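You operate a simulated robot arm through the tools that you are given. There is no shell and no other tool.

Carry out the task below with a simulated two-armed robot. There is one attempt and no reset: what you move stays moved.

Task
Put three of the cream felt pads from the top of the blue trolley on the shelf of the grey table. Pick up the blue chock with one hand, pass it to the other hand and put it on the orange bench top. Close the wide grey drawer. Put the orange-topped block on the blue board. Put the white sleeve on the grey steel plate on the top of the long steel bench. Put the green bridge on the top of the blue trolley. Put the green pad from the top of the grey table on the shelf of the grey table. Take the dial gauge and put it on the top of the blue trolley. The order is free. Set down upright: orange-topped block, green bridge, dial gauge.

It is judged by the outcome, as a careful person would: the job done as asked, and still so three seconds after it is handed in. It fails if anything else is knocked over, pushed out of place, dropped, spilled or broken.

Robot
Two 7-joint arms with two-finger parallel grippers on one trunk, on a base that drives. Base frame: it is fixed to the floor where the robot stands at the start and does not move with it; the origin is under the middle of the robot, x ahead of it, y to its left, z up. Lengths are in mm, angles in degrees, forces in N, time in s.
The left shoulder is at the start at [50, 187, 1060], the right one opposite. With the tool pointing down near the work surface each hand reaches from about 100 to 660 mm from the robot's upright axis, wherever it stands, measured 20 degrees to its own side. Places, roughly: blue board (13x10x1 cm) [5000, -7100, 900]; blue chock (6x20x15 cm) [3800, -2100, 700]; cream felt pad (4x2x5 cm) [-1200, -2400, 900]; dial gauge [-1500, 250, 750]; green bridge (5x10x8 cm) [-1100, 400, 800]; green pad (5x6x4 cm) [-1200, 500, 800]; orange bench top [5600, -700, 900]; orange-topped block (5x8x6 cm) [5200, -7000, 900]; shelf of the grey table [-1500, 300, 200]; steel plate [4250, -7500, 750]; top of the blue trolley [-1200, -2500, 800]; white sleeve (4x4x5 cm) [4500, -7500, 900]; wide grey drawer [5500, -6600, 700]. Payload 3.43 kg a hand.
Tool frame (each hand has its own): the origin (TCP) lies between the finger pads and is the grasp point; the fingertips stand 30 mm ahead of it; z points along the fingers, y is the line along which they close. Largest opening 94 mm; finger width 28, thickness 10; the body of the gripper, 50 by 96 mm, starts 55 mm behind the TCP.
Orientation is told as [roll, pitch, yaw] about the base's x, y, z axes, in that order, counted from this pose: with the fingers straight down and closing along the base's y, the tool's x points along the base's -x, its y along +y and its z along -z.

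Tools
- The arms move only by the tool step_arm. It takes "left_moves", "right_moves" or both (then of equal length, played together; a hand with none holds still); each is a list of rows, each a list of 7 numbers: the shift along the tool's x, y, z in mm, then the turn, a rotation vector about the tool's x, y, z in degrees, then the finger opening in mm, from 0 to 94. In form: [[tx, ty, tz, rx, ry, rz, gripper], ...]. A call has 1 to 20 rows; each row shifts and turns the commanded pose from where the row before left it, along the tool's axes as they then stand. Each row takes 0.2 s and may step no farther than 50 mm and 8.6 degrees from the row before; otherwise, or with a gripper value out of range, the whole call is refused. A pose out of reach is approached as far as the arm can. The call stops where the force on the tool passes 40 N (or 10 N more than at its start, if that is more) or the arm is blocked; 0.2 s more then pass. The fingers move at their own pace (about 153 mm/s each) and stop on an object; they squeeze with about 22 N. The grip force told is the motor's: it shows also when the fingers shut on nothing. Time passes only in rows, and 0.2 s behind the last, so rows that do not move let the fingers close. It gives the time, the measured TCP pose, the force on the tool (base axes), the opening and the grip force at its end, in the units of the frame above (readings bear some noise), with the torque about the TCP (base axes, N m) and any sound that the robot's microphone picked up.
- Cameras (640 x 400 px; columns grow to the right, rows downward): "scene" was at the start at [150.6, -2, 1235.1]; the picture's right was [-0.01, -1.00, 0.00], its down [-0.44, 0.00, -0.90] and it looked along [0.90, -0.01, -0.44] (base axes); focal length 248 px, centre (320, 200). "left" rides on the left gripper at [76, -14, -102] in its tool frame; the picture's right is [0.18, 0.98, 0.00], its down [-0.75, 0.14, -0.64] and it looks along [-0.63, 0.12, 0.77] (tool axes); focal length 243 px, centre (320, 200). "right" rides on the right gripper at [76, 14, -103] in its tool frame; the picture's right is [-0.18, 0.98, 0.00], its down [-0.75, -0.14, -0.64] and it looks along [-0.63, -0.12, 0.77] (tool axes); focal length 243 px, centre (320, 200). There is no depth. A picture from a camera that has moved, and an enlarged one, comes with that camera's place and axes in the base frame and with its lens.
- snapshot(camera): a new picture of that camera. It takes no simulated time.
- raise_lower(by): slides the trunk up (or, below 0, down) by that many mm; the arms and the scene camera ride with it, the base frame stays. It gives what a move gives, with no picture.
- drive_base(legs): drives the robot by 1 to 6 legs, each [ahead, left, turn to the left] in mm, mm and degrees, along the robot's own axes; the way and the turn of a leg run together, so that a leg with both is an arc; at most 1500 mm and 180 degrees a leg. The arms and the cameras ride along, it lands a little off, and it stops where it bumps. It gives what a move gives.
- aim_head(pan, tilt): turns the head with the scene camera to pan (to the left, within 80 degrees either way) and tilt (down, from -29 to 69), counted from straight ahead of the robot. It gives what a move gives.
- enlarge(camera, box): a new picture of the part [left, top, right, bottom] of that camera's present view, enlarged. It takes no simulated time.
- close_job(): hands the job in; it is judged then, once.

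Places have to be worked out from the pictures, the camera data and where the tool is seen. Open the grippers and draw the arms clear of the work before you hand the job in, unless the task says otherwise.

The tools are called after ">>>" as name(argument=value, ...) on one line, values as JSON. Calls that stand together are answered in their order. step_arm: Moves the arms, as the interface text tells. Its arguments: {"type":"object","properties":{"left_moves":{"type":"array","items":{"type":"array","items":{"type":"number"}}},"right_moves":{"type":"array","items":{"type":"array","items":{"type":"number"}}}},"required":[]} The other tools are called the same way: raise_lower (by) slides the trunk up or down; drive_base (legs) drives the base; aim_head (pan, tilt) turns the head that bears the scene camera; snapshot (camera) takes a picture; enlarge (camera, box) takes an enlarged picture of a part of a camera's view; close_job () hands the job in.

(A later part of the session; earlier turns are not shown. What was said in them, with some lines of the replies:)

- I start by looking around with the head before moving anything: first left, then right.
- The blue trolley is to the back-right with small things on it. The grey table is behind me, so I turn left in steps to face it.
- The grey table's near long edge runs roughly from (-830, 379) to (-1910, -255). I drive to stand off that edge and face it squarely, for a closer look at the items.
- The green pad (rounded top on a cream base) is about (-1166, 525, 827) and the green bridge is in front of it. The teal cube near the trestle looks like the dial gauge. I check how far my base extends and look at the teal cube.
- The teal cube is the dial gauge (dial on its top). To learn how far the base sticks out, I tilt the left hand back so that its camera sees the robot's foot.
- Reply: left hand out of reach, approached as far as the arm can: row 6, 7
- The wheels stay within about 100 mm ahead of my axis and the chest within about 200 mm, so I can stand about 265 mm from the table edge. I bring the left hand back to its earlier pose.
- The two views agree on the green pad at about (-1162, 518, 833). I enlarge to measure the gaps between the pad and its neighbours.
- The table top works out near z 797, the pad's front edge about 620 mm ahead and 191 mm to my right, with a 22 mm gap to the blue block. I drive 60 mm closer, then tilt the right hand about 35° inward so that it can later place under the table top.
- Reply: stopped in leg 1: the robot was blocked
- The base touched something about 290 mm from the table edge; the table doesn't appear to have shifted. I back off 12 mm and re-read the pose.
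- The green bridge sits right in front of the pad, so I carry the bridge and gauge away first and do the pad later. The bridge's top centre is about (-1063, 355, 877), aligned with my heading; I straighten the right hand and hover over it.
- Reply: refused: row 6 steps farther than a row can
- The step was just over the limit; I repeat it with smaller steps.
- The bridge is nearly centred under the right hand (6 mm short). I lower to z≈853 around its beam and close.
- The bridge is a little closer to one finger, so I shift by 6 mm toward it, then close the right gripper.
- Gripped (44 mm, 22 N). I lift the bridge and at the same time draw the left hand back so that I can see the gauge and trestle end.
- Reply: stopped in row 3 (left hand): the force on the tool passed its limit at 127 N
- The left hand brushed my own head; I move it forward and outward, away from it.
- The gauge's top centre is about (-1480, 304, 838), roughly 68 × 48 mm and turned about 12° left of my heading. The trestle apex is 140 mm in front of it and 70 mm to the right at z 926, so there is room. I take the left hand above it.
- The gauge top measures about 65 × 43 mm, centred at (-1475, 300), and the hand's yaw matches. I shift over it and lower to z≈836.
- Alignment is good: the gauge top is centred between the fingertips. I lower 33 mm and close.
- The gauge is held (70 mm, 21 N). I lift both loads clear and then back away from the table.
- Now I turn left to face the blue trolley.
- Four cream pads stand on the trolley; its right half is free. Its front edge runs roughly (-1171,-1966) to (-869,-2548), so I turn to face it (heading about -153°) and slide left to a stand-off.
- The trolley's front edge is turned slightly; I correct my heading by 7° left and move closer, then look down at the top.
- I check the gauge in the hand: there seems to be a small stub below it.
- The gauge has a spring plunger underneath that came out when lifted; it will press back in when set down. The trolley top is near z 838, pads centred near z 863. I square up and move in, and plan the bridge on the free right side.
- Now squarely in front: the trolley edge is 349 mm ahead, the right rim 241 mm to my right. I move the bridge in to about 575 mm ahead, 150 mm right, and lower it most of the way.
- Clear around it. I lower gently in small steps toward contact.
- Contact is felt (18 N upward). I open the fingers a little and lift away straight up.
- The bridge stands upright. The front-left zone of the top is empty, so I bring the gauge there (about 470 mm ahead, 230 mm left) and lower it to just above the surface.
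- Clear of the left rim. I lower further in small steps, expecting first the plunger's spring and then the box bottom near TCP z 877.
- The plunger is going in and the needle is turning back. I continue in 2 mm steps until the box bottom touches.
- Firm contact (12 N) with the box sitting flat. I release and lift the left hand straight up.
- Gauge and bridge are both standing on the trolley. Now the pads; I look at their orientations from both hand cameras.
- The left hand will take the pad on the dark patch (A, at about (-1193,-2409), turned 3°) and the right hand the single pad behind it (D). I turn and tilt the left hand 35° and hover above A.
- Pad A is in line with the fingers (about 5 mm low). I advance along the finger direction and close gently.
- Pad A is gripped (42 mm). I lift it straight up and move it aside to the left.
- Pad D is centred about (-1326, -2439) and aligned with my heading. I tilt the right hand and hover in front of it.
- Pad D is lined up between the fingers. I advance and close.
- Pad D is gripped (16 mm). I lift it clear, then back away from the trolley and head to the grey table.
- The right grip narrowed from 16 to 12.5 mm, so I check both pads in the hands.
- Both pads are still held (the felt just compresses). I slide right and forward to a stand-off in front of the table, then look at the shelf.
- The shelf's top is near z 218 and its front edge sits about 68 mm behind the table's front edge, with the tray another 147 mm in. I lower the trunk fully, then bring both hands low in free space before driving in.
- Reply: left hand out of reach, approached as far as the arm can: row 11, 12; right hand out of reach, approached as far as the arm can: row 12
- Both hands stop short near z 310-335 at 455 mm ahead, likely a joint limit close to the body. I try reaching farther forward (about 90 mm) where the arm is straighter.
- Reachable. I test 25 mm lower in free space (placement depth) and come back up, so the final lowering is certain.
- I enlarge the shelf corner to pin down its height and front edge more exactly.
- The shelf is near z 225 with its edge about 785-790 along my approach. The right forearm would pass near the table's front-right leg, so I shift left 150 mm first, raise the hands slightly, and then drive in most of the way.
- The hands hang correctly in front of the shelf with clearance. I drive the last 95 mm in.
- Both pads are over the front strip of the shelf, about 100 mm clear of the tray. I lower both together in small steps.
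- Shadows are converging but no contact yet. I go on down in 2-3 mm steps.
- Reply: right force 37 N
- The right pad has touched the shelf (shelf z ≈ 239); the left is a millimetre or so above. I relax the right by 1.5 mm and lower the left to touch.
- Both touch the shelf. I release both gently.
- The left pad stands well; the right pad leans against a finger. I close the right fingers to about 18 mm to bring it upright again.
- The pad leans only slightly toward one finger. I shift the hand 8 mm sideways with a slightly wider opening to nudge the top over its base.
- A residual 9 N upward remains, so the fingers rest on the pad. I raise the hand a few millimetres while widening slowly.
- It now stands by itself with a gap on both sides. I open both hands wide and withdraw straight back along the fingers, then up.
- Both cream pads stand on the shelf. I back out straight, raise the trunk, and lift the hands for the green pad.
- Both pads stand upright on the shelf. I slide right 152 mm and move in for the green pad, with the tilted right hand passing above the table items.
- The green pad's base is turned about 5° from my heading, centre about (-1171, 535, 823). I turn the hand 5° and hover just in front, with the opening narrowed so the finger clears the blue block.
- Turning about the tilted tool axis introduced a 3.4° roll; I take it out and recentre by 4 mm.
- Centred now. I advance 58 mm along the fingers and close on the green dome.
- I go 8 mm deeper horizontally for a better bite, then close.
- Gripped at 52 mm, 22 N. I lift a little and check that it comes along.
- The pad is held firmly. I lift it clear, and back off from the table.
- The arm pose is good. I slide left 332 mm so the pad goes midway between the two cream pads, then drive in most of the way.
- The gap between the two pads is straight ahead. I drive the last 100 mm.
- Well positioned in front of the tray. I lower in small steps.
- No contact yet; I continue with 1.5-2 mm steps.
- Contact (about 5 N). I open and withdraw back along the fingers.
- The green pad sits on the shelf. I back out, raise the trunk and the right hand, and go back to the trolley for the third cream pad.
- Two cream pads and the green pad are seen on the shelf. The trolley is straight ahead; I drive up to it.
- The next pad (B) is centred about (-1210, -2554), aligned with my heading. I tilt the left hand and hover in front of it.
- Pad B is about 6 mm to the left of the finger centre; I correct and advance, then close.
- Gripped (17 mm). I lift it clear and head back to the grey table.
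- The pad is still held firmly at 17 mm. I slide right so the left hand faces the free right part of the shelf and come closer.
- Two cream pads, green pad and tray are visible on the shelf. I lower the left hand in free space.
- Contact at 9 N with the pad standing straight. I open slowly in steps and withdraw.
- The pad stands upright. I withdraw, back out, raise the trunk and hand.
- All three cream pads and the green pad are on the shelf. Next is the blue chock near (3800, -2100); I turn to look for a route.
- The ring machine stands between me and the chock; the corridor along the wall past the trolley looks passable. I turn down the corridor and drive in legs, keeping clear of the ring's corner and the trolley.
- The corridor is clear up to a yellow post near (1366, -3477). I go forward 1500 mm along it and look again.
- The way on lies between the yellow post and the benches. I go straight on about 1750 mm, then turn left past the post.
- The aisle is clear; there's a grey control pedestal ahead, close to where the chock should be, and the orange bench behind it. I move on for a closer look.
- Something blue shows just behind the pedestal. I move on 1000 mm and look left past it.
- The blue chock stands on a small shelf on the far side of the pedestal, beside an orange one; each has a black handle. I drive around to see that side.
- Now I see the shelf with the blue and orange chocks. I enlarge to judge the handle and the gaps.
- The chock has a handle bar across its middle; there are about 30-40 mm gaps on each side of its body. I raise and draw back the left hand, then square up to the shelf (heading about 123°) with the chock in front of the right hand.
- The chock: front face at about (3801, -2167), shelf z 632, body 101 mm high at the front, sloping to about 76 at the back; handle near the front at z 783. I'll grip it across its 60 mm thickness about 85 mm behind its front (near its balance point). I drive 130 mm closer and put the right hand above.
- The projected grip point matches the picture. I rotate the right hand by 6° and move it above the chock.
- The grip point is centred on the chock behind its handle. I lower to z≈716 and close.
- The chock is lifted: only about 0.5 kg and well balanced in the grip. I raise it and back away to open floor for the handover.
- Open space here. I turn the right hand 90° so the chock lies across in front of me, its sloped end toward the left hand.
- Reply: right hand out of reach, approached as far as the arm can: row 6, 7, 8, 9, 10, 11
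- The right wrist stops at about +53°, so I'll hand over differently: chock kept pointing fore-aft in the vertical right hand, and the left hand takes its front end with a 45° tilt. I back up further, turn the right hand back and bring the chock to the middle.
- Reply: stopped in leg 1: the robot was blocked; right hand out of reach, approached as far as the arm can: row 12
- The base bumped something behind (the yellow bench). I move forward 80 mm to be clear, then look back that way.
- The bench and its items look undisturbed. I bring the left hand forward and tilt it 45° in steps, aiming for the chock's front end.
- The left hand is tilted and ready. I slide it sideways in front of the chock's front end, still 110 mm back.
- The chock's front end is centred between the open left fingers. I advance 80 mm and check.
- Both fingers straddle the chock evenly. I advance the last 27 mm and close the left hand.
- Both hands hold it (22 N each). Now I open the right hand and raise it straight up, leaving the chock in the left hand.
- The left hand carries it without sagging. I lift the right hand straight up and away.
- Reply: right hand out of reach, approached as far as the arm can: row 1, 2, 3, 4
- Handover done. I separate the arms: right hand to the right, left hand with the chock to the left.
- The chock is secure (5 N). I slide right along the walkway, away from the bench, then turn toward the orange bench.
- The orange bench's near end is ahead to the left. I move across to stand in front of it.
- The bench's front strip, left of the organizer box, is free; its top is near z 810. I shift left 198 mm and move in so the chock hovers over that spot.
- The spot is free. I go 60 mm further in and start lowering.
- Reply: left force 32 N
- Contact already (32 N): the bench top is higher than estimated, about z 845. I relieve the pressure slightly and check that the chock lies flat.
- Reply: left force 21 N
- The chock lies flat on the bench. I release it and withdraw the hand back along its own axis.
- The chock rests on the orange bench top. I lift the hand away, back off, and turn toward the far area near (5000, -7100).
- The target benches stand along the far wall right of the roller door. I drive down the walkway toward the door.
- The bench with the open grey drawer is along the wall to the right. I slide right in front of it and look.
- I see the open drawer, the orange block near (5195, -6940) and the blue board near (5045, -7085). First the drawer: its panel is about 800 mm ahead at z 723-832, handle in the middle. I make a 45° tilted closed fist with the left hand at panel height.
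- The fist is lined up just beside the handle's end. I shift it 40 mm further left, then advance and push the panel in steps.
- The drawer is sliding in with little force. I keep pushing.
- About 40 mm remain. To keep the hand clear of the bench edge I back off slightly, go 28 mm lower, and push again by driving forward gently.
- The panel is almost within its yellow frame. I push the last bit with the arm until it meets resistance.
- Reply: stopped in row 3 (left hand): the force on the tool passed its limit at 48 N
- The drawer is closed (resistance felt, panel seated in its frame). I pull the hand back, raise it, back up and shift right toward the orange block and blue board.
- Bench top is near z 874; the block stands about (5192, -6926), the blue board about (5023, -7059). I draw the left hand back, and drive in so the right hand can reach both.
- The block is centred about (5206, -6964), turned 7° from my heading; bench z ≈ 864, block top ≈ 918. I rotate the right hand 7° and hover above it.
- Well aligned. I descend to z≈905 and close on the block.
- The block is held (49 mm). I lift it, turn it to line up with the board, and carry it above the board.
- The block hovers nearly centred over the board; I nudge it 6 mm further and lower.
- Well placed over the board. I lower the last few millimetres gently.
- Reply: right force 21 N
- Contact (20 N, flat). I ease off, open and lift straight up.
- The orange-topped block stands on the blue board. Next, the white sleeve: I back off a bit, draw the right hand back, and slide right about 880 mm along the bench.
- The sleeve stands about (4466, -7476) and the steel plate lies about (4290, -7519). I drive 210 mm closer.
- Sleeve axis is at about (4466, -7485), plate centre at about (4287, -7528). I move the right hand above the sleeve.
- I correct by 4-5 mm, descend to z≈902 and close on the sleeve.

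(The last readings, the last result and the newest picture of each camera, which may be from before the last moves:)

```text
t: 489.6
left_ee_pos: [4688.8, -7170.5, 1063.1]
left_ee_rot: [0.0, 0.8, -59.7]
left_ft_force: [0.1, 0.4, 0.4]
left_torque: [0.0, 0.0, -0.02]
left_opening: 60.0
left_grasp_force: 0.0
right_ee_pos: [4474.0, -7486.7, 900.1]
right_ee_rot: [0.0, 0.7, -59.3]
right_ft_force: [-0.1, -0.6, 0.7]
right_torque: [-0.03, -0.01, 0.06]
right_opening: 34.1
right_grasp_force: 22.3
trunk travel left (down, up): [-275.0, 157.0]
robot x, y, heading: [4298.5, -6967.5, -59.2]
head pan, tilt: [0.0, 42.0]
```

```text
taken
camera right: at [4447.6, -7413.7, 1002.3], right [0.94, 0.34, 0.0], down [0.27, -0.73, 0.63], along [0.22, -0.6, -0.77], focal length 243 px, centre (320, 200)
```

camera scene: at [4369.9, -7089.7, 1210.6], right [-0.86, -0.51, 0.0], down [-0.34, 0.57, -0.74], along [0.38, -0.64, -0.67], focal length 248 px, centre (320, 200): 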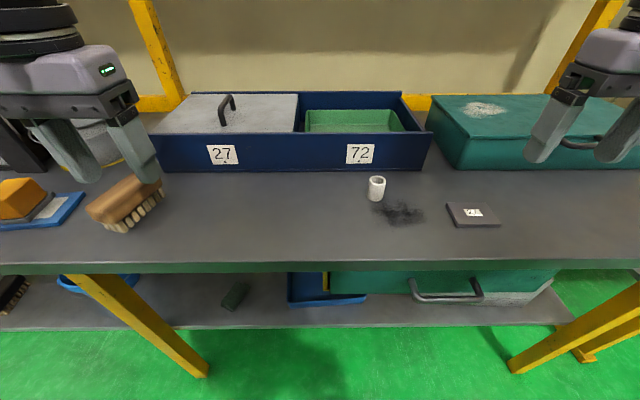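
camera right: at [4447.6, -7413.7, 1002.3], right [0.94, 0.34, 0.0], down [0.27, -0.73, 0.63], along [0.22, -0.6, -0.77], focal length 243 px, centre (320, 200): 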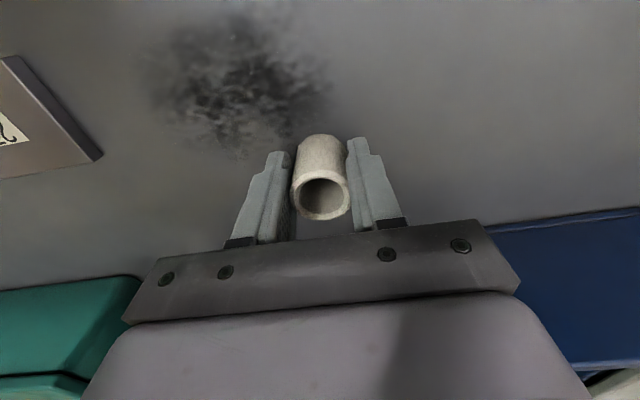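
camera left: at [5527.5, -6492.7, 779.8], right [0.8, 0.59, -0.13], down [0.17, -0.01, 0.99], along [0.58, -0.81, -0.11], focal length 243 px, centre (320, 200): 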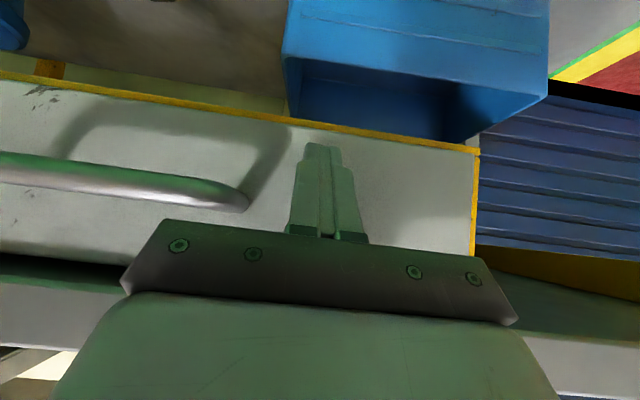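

Gripped (34 mm). I lift and carry it above the steel plate.

>>> step_arm(right_moves=[[0, 0, -15, 0, 0, 0, 25], [0, 0, -30, 0, 0, 0, 25], [0, 0, -25, 0, 0, 0, 25], [12, -36.4, 0, 0, 0, 0, 25], [12, -36.4, 0, 0, 0, 0, 25], [12, -36.4, 0, 0, 0, 0, 25], [12, -36.4, 0, 0, 0, 0, 25], [12, -36.4, 0, 0, 0, 0, 25], [0, 0, 0, 0, 0, 0, 25]])

>>> snapshot(camera="right")

>>> snapshot(camera="scene")

```text
t: 491.6
left_ee_pos: [4689.2, -7169.4, 1062.4]
left_ee_rot: [0.0, 0.7, -59.7]
left_ft_force: [-0.6, -0.1, 0.1]
left_torque: [0.0, 0.01, -0.02]
left_opening: 59.8
left_grasp_force: 0.1
right_ee_pos: [4287.4, -7525.1, 973.6]
right_ee_rot: [0.0, 0.6, -59.4]
right_ft_force: [0.1, -0.4, -0.4]
right_torque: [-0.01, -0.02, 0.01]
right_opening: 33.6
right_grasp_force: 22.1
trunk travel left (down, up): [-275.0, 157.0]
robot x, y, heading: [4294.4, -6968.3, -59.0]
head pan, tilt: [0.0, 42.0]
```

```text
taken
camera right: at [4261.1, -7452.6, 1074.4], right [0.94, 0.34, 0.0], down [0.27, -0.73, 0.63], along [0.22, -0.6, -0.77], focal length 243 px, centre (320, 200)
```

right: 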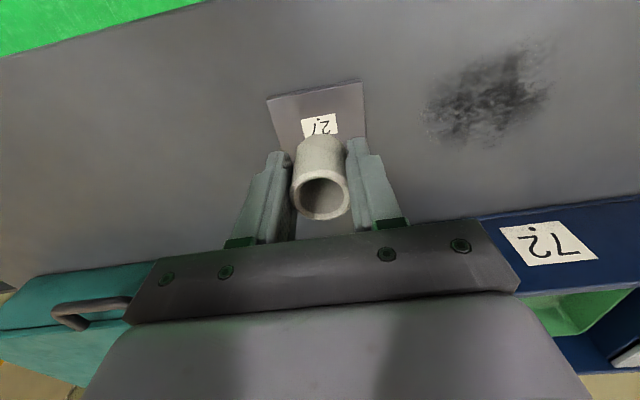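

```text
taken
camera scene: at [4369.8, -7089.3, 1210.7], right [-0.86, -0.51, 0.0], down [-0.34, 0.57, -0.74], along [0.38, -0.64, -0.67], focal length 248 px, centre (320, 200)
```

scene: 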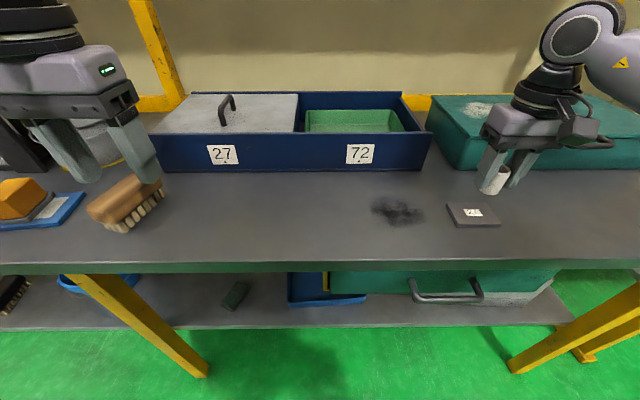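

The sleeve is over the plate; I nudge 5 mm and lower.

>>> step_arm(right_moves=[[-5, 0, 25, 0, 0, 0, 25], [0, 0, 25, 0, 0, 0, 25], [0, 0, 5, 0, 0, 0, 25], [0, 0, 0, 0, 0, 0, 25]])

>>> enlarge(camera="scene", box=[410, 140, 550, 240])

>>> snapshot(camera="right")

```text
t: 492.6
left_ee_pos: [4688.1, -7169.3, 1060.7]
left_ee_rot: [0.0, 0.8, -59.7]
left_ft_force: [-0.4, -0.1, -0.1]
left_torque: [0.01, 0.04, 0.01]
left_opening: 59.9
left_grasp_force: 0.1
right_ee_pos: [4286.8, -7529.1, 915.9]
right_ee_rot: [-0.1, 0.5, -59.4]
right_ft_force: [0.2, 0.4, 0.3]
right_torque: [-0.01, 0.03, 0.03]
right_opening: 33.7
right_grasp_force: 22.1
trunk travel left (down, up): [-275.0, 157.0]
robot x, y, heading: [4296.6, -6968.7, -59.4]
head pan, tilt: [0.0, 42.0]
```

```text
4.00 times, centred on (480, 190) of scene
camera zoom: at [4369.8, -7089.3, 1210.7], right [-0.86, -0.51, 0.0], down [-0.34, 0.57, -0.74], along [0.38, -0.64, -0.67], focal length 991 px, centre (-320, 240)
```

zoom: 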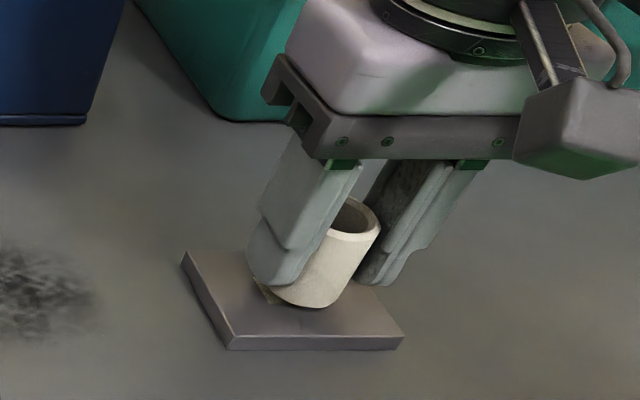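

```text
taken
camera right: at [4260.9, -7456.2, 1017.9], right [0.94, 0.34, 0.0], down [0.27, -0.73, 0.63], along [0.22, -0.6, -0.77], focal length 243 px, centre (320, 200)
```

right: 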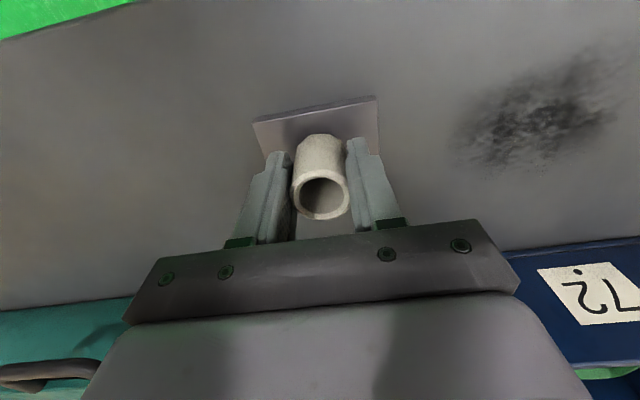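

Nicely centred over the plate. I lower the last millimetres.

>>> step_arm(right_moves=[[0, 0, 2.5, 0, 0, 0, 25], [0, 0, 2, 0, 0, 0, 25], [0, 0, 0, 0, 0, 0, 25]])

>>> step_arm(right_moves=[[0, 0, 1.5, 0, 0, 0, 25], [0, 0, 0, 0, 0, 0, 25]])

```text
t: 493.4
left_ee_pos: [4687.4, -7169.5, 1062.3]
left_ee_rot: [0.0, 0.7, -59.7]
left_ft_force: [0.4, 0.1, -0.1]
left_torque: [-0.01, -0.01, -0.01]
left_opening: 60.1
left_grasp_force: 0.0
right_ee_pos: [4286.8, -7528.7, 912.5]
right_ee_rot: [0.0, 0.4, -59.4]
right_ft_force: [0.2, -0.3, -0.7]
right_torque: [0.05, 0.01, 0.0]
right_opening: 33.5
right_grasp_force: 22.2
trunk travel left (down, up): [-275.0, 157.0]
robot x, y, heading: [4298.4, -6966.8, -59.3]
head pan, tilt: [0.0, 42.0]
```

```text
t: 494.0
left_ee_pos: [4689.2, -7170.5, 1061.8]
left_ee_rot: [0.0, 0.7, -59.8]
left_ft_force: [-1.5, 0.1, -0.1]
left_torque: [0.0, -0.02, 0.01]
left_opening: 59.9
left_grasp_force: 0.1
right_ee_pos: [4286.0, -7529.8, 911.4]
right_ee_rot: [0.0, 0.5, -59.3]
right_ft_force: [-0.3, -0.7, 0.6]
right_torque: [0.02, 0.01, -0.01]
right_opening: 33.7
right_grasp_force: 21.6
trunk travel left (down, up): [-275.0, 157.0]
robot x, y, heading: [4299.2, -6966.3, -59.2]
head pan, tilt: [0.0, 42.0]
```

>>> step_arm(right_moves=[[0, 0, 1.5, 0, 0, 0, 25], [0, 0, 0, 0, 0, 0, 25]])

>>> step_arm(right_moves=[[0, 0, 1.5, 0, 0, 0, 25], [0, 0, 0, 0, 0, 0, 25]])

```text
t: 494.6
left_ee_pos: [4688.1, -7169.9, 1062.7]
left_ee_rot: [-0.1, 0.7, -59.7]
left_ft_force: [-0.6, -0.4, -0.2]
left_torque: [0.04, 0.02, 0.02]
left_opening: 60.3
left_grasp_force: 0.2
right_ee_pos: [4287.1, -7530.1, 911.6]
right_ee_rot: [0.0, 0.4, -59.5]
right_ft_force: [-2.0, 1.9, 10.3]
right_torque: [0.17, 0.19, -0.01]
right_opening: 33.7
right_grasp_force: 22.2
trunk travel left (down, up): [-275.0, 157.0]
robot x, y, heading: [4299.8, -6965.7, -59.1]
head pan, tilt: [0.0, 42.0]
```

```text
t: 495.2
left_ee_pos: [4688.4, -7167.7, 1062.0]
left_ee_rot: [0.1, 0.5, -59.7]
left_ft_force: [0.0, 0.2, -0.3]
left_torque: [-0.02, 0.01, 0.01]
left_opening: 59.8
left_grasp_force: 0.0
right_ee_pos: [4287.4, -7531.5, 911.2]
right_ee_rot: [0.1, 0.3, -59.4]
right_ft_force: [-1.2, 0.1, 21.0]
right_torque: [0.11, 0.17, 0.03]
right_opening: 33.4
right_grasp_force: 21.8
trunk travel left (down, up): [-275.0, 157.0]
robot x, y, heading: [4296.5, -6967.3, -59.0]
head pan, tilt: [0.0, 42.0]
```

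Contact made. I ease off, open and lift away.

>>> step_arm(right_moves=[[0, 0, -1.8, 0, 0, 0, 25], [0, 0, 0, 0, 0, 0, 45], [0, 0, 0, 0, 0, 0, 70], [0, 0, 0, 0, 0, 0, 70], [0, 0, -15, 0, 0, 0, 70], [0, 0, -40, 0, 0, 0, 70], [0, 0, -40, 0, 0, 0, 70], [0, 0, -40, 0, 0, 0, 70]])

>>> enlarge(camera="scene", box=[380, 120, 560, 240])

>>> snapshot(camera="right")

```text
t: 497.0
left_ee_pos: [4688.0, -7168.3, 1061.2]
left_ee_rot: [0.0, 0.7, -59.7]
left_ft_force: [-0.9, 0.7, 0.0]
left_torque: [0.02, -0.02, 0.03]
left_opening: 60.4
left_grasp_force: 0.1
right_ee_pos: [4285.6, -7533.5, 1040.4]
right_ee_rot: [0.1, 0.5, -59.2]
right_ft_force: [0.3, 0.0, -0.4]
right_torque: [-0.02, -0.01, -0.01]
right_opening: 69.9
right_grasp_force: 0.0
trunk travel left (down, up): [-275.0, 157.0]
robot x, y, heading: [4297.0, -6966.4, -59.0]
head pan, tilt: [0.0, 42.0]
```

```text
3.33 times, centred on (470, 180) of scene
camera zoom: at [4369.8, -7089.0, 1210.7], right [-0.86, -0.51, 0.0], down [-0.34, 0.57, -0.74], along [0.38, -0.64, -0.67], focal length 826 px, centre (-180, 267)
```

zoom: 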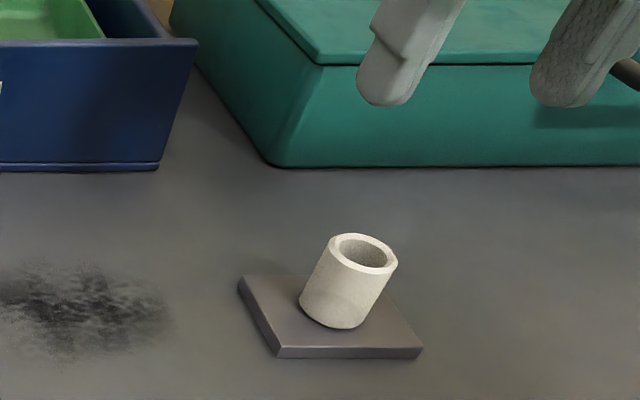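

```text
taken
camera right: at [4260.2, -7460.1, 1141.5], right [0.94, 0.34, 0.0], down [0.27, -0.73, 0.63], along [0.22, -0.6, -0.77], focal length 243 px, centre (320, 200)
```

right: 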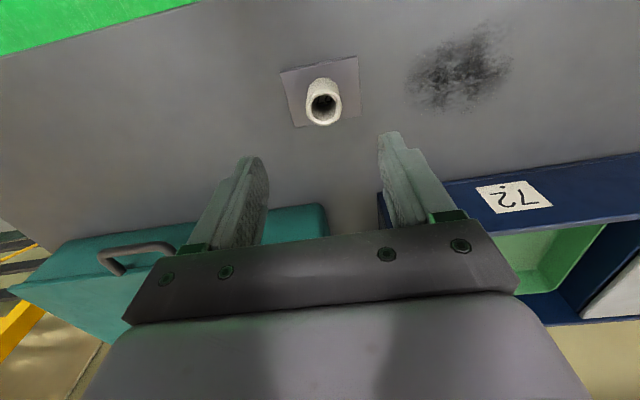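

The sleeve stands on the plate. I draw the arm back, back away, and take a final look at the drawer and the block.

>>> step_arm(right_moves=[[30, 0, -20, 0, 0, 0, 80], [40, 0, -10, 0, 0, 0, 80], [40, 0, 0, 0, 0, 0, 80]])

>>> drive_base(legs=[[-450, 0, 0]])

>>> aim_head(pan=40, tilt=25)

>>> snapshot(camera="scene")

>>> aim_head(pan=0, tilt=30)

>>> snapshot(camera="scene")

```text
t: 497.8
left_ee_pos: [4686.8, -7170.2, 1062.5]
left_ee_rot: [0.2, 0.7, -59.6]
left_ft_force: [-0.6, -0.2, 0.2]
left_torque: [-0.02, 0.0, 0.01]
left_opening: 59.6
left_grasp_force: 0.1
right_ee_pos: [4230.6, -7440.4, 1070.2]
right_ee_rot: [0.0, 0.6, -59.3]
right_ft_force: [-0.3, 0.3, 0.8]
right_torque: [0.01, 0.01, -0.02]
right_opening: 80.1
right_grasp_force: 0.0
trunk travel left (down, up): [-275.0, 157.0]
robot x, y, heading: [4295.6, -6965.3, -59.1]
head pan, tilt: [0.0, 42.0]
```

```text
t: 500.5
left_ee_pos: [4457.7, -6786.5, 1062.0]
left_ee_rot: [-0.1, 0.7, -60.2]
left_ft_force: [0.0, 1.2, -0.1]
left_torque: [0.01, 0.03, 0.02]
left_opening: 59.9
left_grasp_force: 0.1
right_ee_pos: [3997.6, -7053.9, 1071.1]
right_ee_rot: [0.0, 0.6, -59.9]
right_ft_force: [0.4, -0.4, -0.2]
right_torque: [-0.02, -0.03, -0.04]
right_opening: 79.8
right_grasp_force: 0.0
trunk travel left (down, up): [-275.0, 157.0]
robot x, y, heading: [4070.2, -6579.3, -59.6]
head pan, tilt: [0.0, 42.0]
```

```text
t: 501.6
left_ee_pos: [4458.1, -6788.1, 1061.3]
left_ee_rot: [-0.1, 0.8, -60.3]
left_ft_force: [-0.3, -0.3, -0.1]
left_torque: [-0.02, -0.02, 0.0]
left_opening: 60.1
left_grasp_force: 0.0
right_ee_pos: [3997.6, -7053.0, 1071.6]
right_ee_rot: [0.1, 0.6, -59.9]
right_ft_force: [-0.2, -1.2, -1.3]
right_torque: [-0.03, 0.02, -0.02]
right_opening: 79.7
right_grasp_force: 0.2
trunk travel left (down, up): [-275.0, 157.0]
robot x, y, heading: [4066.2, -6578.8, -59.6]
head pan, tilt: [40.0, 25.0]
```

```text
taken
camera scene: at [4184.3, -6661.8, 1236.9], right [-0.34, -0.94, 0.0], down [-0.4, 0.14, -0.91], along [0.85, -0.31, -0.42], focal length 248 px, centre (320, 200)
```

scene: 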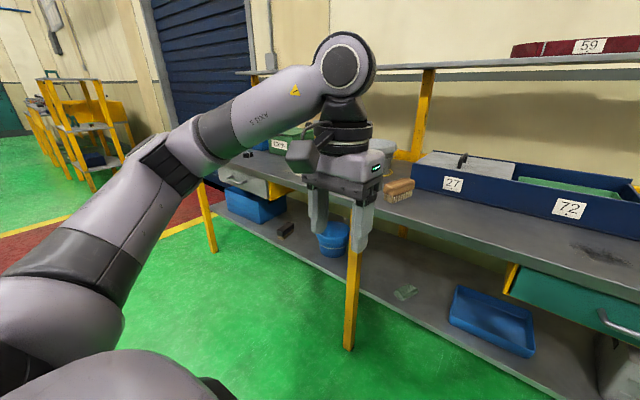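

```text
t: 502.7
left_ee_pos: [4458.4, -6787.3, 1061.7]
left_ee_rot: [0.0, 0.8, -60.3]
left_ft_force: [0.1, 0.1, -0.5]
left_torque: [-0.04, 0.02, -0.02]
left_opening: 60.1
left_grasp_force: 0.0
right_ee_pos: [3996.4, -7053.1, 1071.5]
right_ee_rot: [0.0, 0.6, -59.8]
right_ft_force: [0.3, 0.4, 0.2]
right_torque: [0.01, -0.02, -0.01]
right_opening: 80.1
right_grasp_force: 0.0
trunk travel left (down, up): [-275.0, 157.0]
robot x, y, heading: [4069.4, -6577.1, -59.7]
head pan, tilt: [0.0, 30.0]
```

```text
taken
camera scene: at [4143.3, -6708.7, 1229.0], right [-0.86, -0.5, 0.0], down [-0.25, 0.43, -0.87], along [0.44, -0.75, -0.5], focal length 248 px, centre (320, 200)
```

scene: 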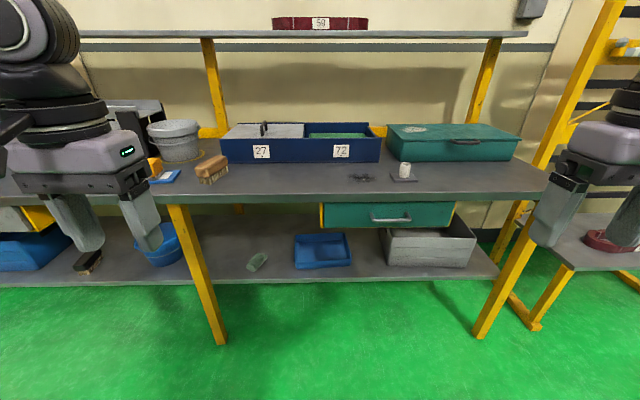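

I check the grey drawer once more from closer up.

>>> drive_base(legs=[[0, 800, 0]])

>>> aim_head(pan=25, tilt=30)

>>> snapshot(camera="scene")

>>> snapshot(camera="left")

```text
t: 510.0
left_ee_pos: [5139.0, -6389.0, 1060.7]
left_ee_rot: [0.1, 0.7, -60.4]
left_ft_force: [-0.6, -0.4, -0.6]
left_torque: [0.0, 0.02, 0.02]
left_opening: 60.1
left_grasp_force: 0.1
right_ee_pos: [4678.5, -6655.4, 1070.5]
right_ee_rot: [0.1, 0.6, -59.9]
right_ft_force: [-0.3, -1.2, -0.3]
right_torque: [0.0, -0.01, 0.0]
right_opening: 80.3
right_grasp_force: 0.1
trunk travel left (down, up): [-275.0, 157.0]
robot x, y, heading: [4747.0, -6179.3, -60.0]
head pan, tilt: [0.0, 30.0]
```

```text
t: 510.9
left_ee_pos: [5138.5, -6389.1, 1062.0]
left_ee_rot: [-0.1, 0.6, -60.4]
left_ft_force: [0.2, 0.0, 0.9]
left_torque: [-0.01, 0.0, 0.0]
left_opening: 59.9
left_grasp_force: 0.0
right_ee_pos: [4679.0, -6655.7, 1070.7]
right_ee_rot: [0.0, 0.6, -59.9]
right_ft_force: [0.2, -1.2, 0.4]
right_torque: [-0.03, -0.01, -0.02]
right_opening: 80.5
right_grasp_force: 0.0
trunk travel left (down, up): [-275.0, 157.0]
robot x, y, heading: [4751.1, -6179.8, -59.8]
head pan, tilt: [25.0, 30.0]
```

```text
taken
camera scene: at [4852.9, -6284.9, 1229.0], right [-0.57, -0.82, 0.0], down [-0.41, 0.29, -0.87], along [0.71, -0.49, -0.5], focal length 248 px, centre (320, 200)
```

scene: 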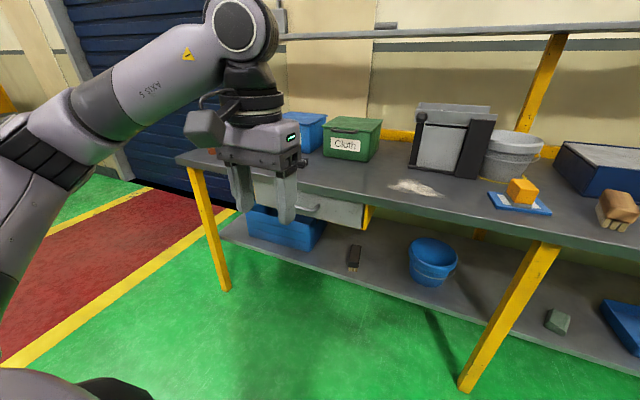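

```text
taken
camera left: at [5089.1, -6332.6, 1166.2], right [0.76, 0.65, 0.0], down [0.5, -0.59, 0.63], along [0.41, -0.48, -0.77], focal length 243 px, centre (320, 200)
```

left: 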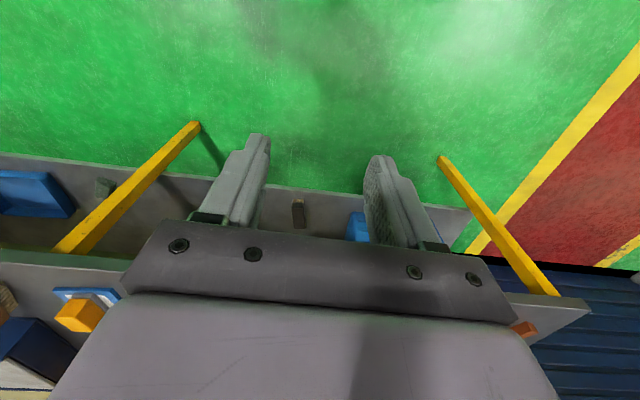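

>>> enlarge(camera="scene", box=[230, 150, 400, 260])

```text
3.64 times, centred on (315, 205) of scene
camera zoom: at [4852.9, -6284.9, 1229.0], right [-0.57, -0.82, 0.0], down [-0.41, 0.29, -0.87], along [0.71, -0.49, -0.5], focal length 901 px, centre (338, 182)
```

zoom: 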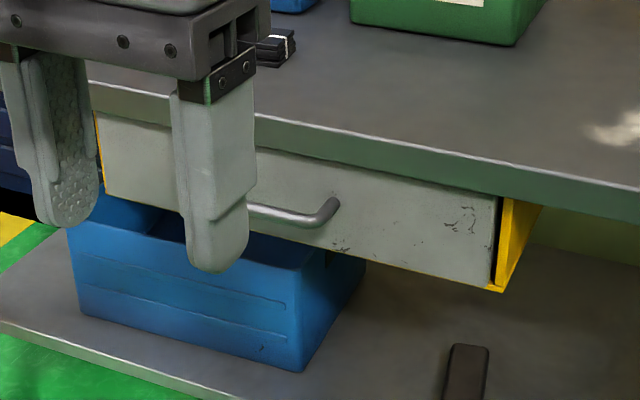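

The drawer sits fully closed in its housing. All tasks are done and the hands are open and clear, so I hand the job in.

>>> close_job()

```text
The job is handed in.
```

I've finished every item and handed the job in; it hasn't been judged yet.

| Item | How I left it |
|---|---|
| Three cream felt pads | Standing on the shelf of the grey table; the fourth is still on the trolley |
| Green pad | On the shelf of the grey table, between two of the cream pads |
| Green bridge | Upright on the right side of the trolley top |
| Dial gauge | Upright on the front left of the trolley top. Its spring plunger came out when I lifted it and went back in when I set it down |
| Blue chock | Picked up with the right hand, passed to the left, and lying flat on the orange bench top |
| Wide grey drawer | Closed; I checked it again from close up at the end |
| Orange-topped block | Upright on the blue board |
| White sleeve | Standing on the steel plate |

Four small incidents; I saw no damage or movement from any of them:
- **Grey table:** the base touched it once while I was moving in.
- **Yellow bench:** the base touched it once while backing up with the chock.
- **Robot's head:** the left hand brushed it early on.
- **Right-hand cream pad:** it leaned against a finger when I first let go. I straightened it, and it was standing when I left.

I didn't drive back to check the trolley, the grey table or the orange bench at the end, so those results are as I last saw them. Both hands are open and clear of the work.
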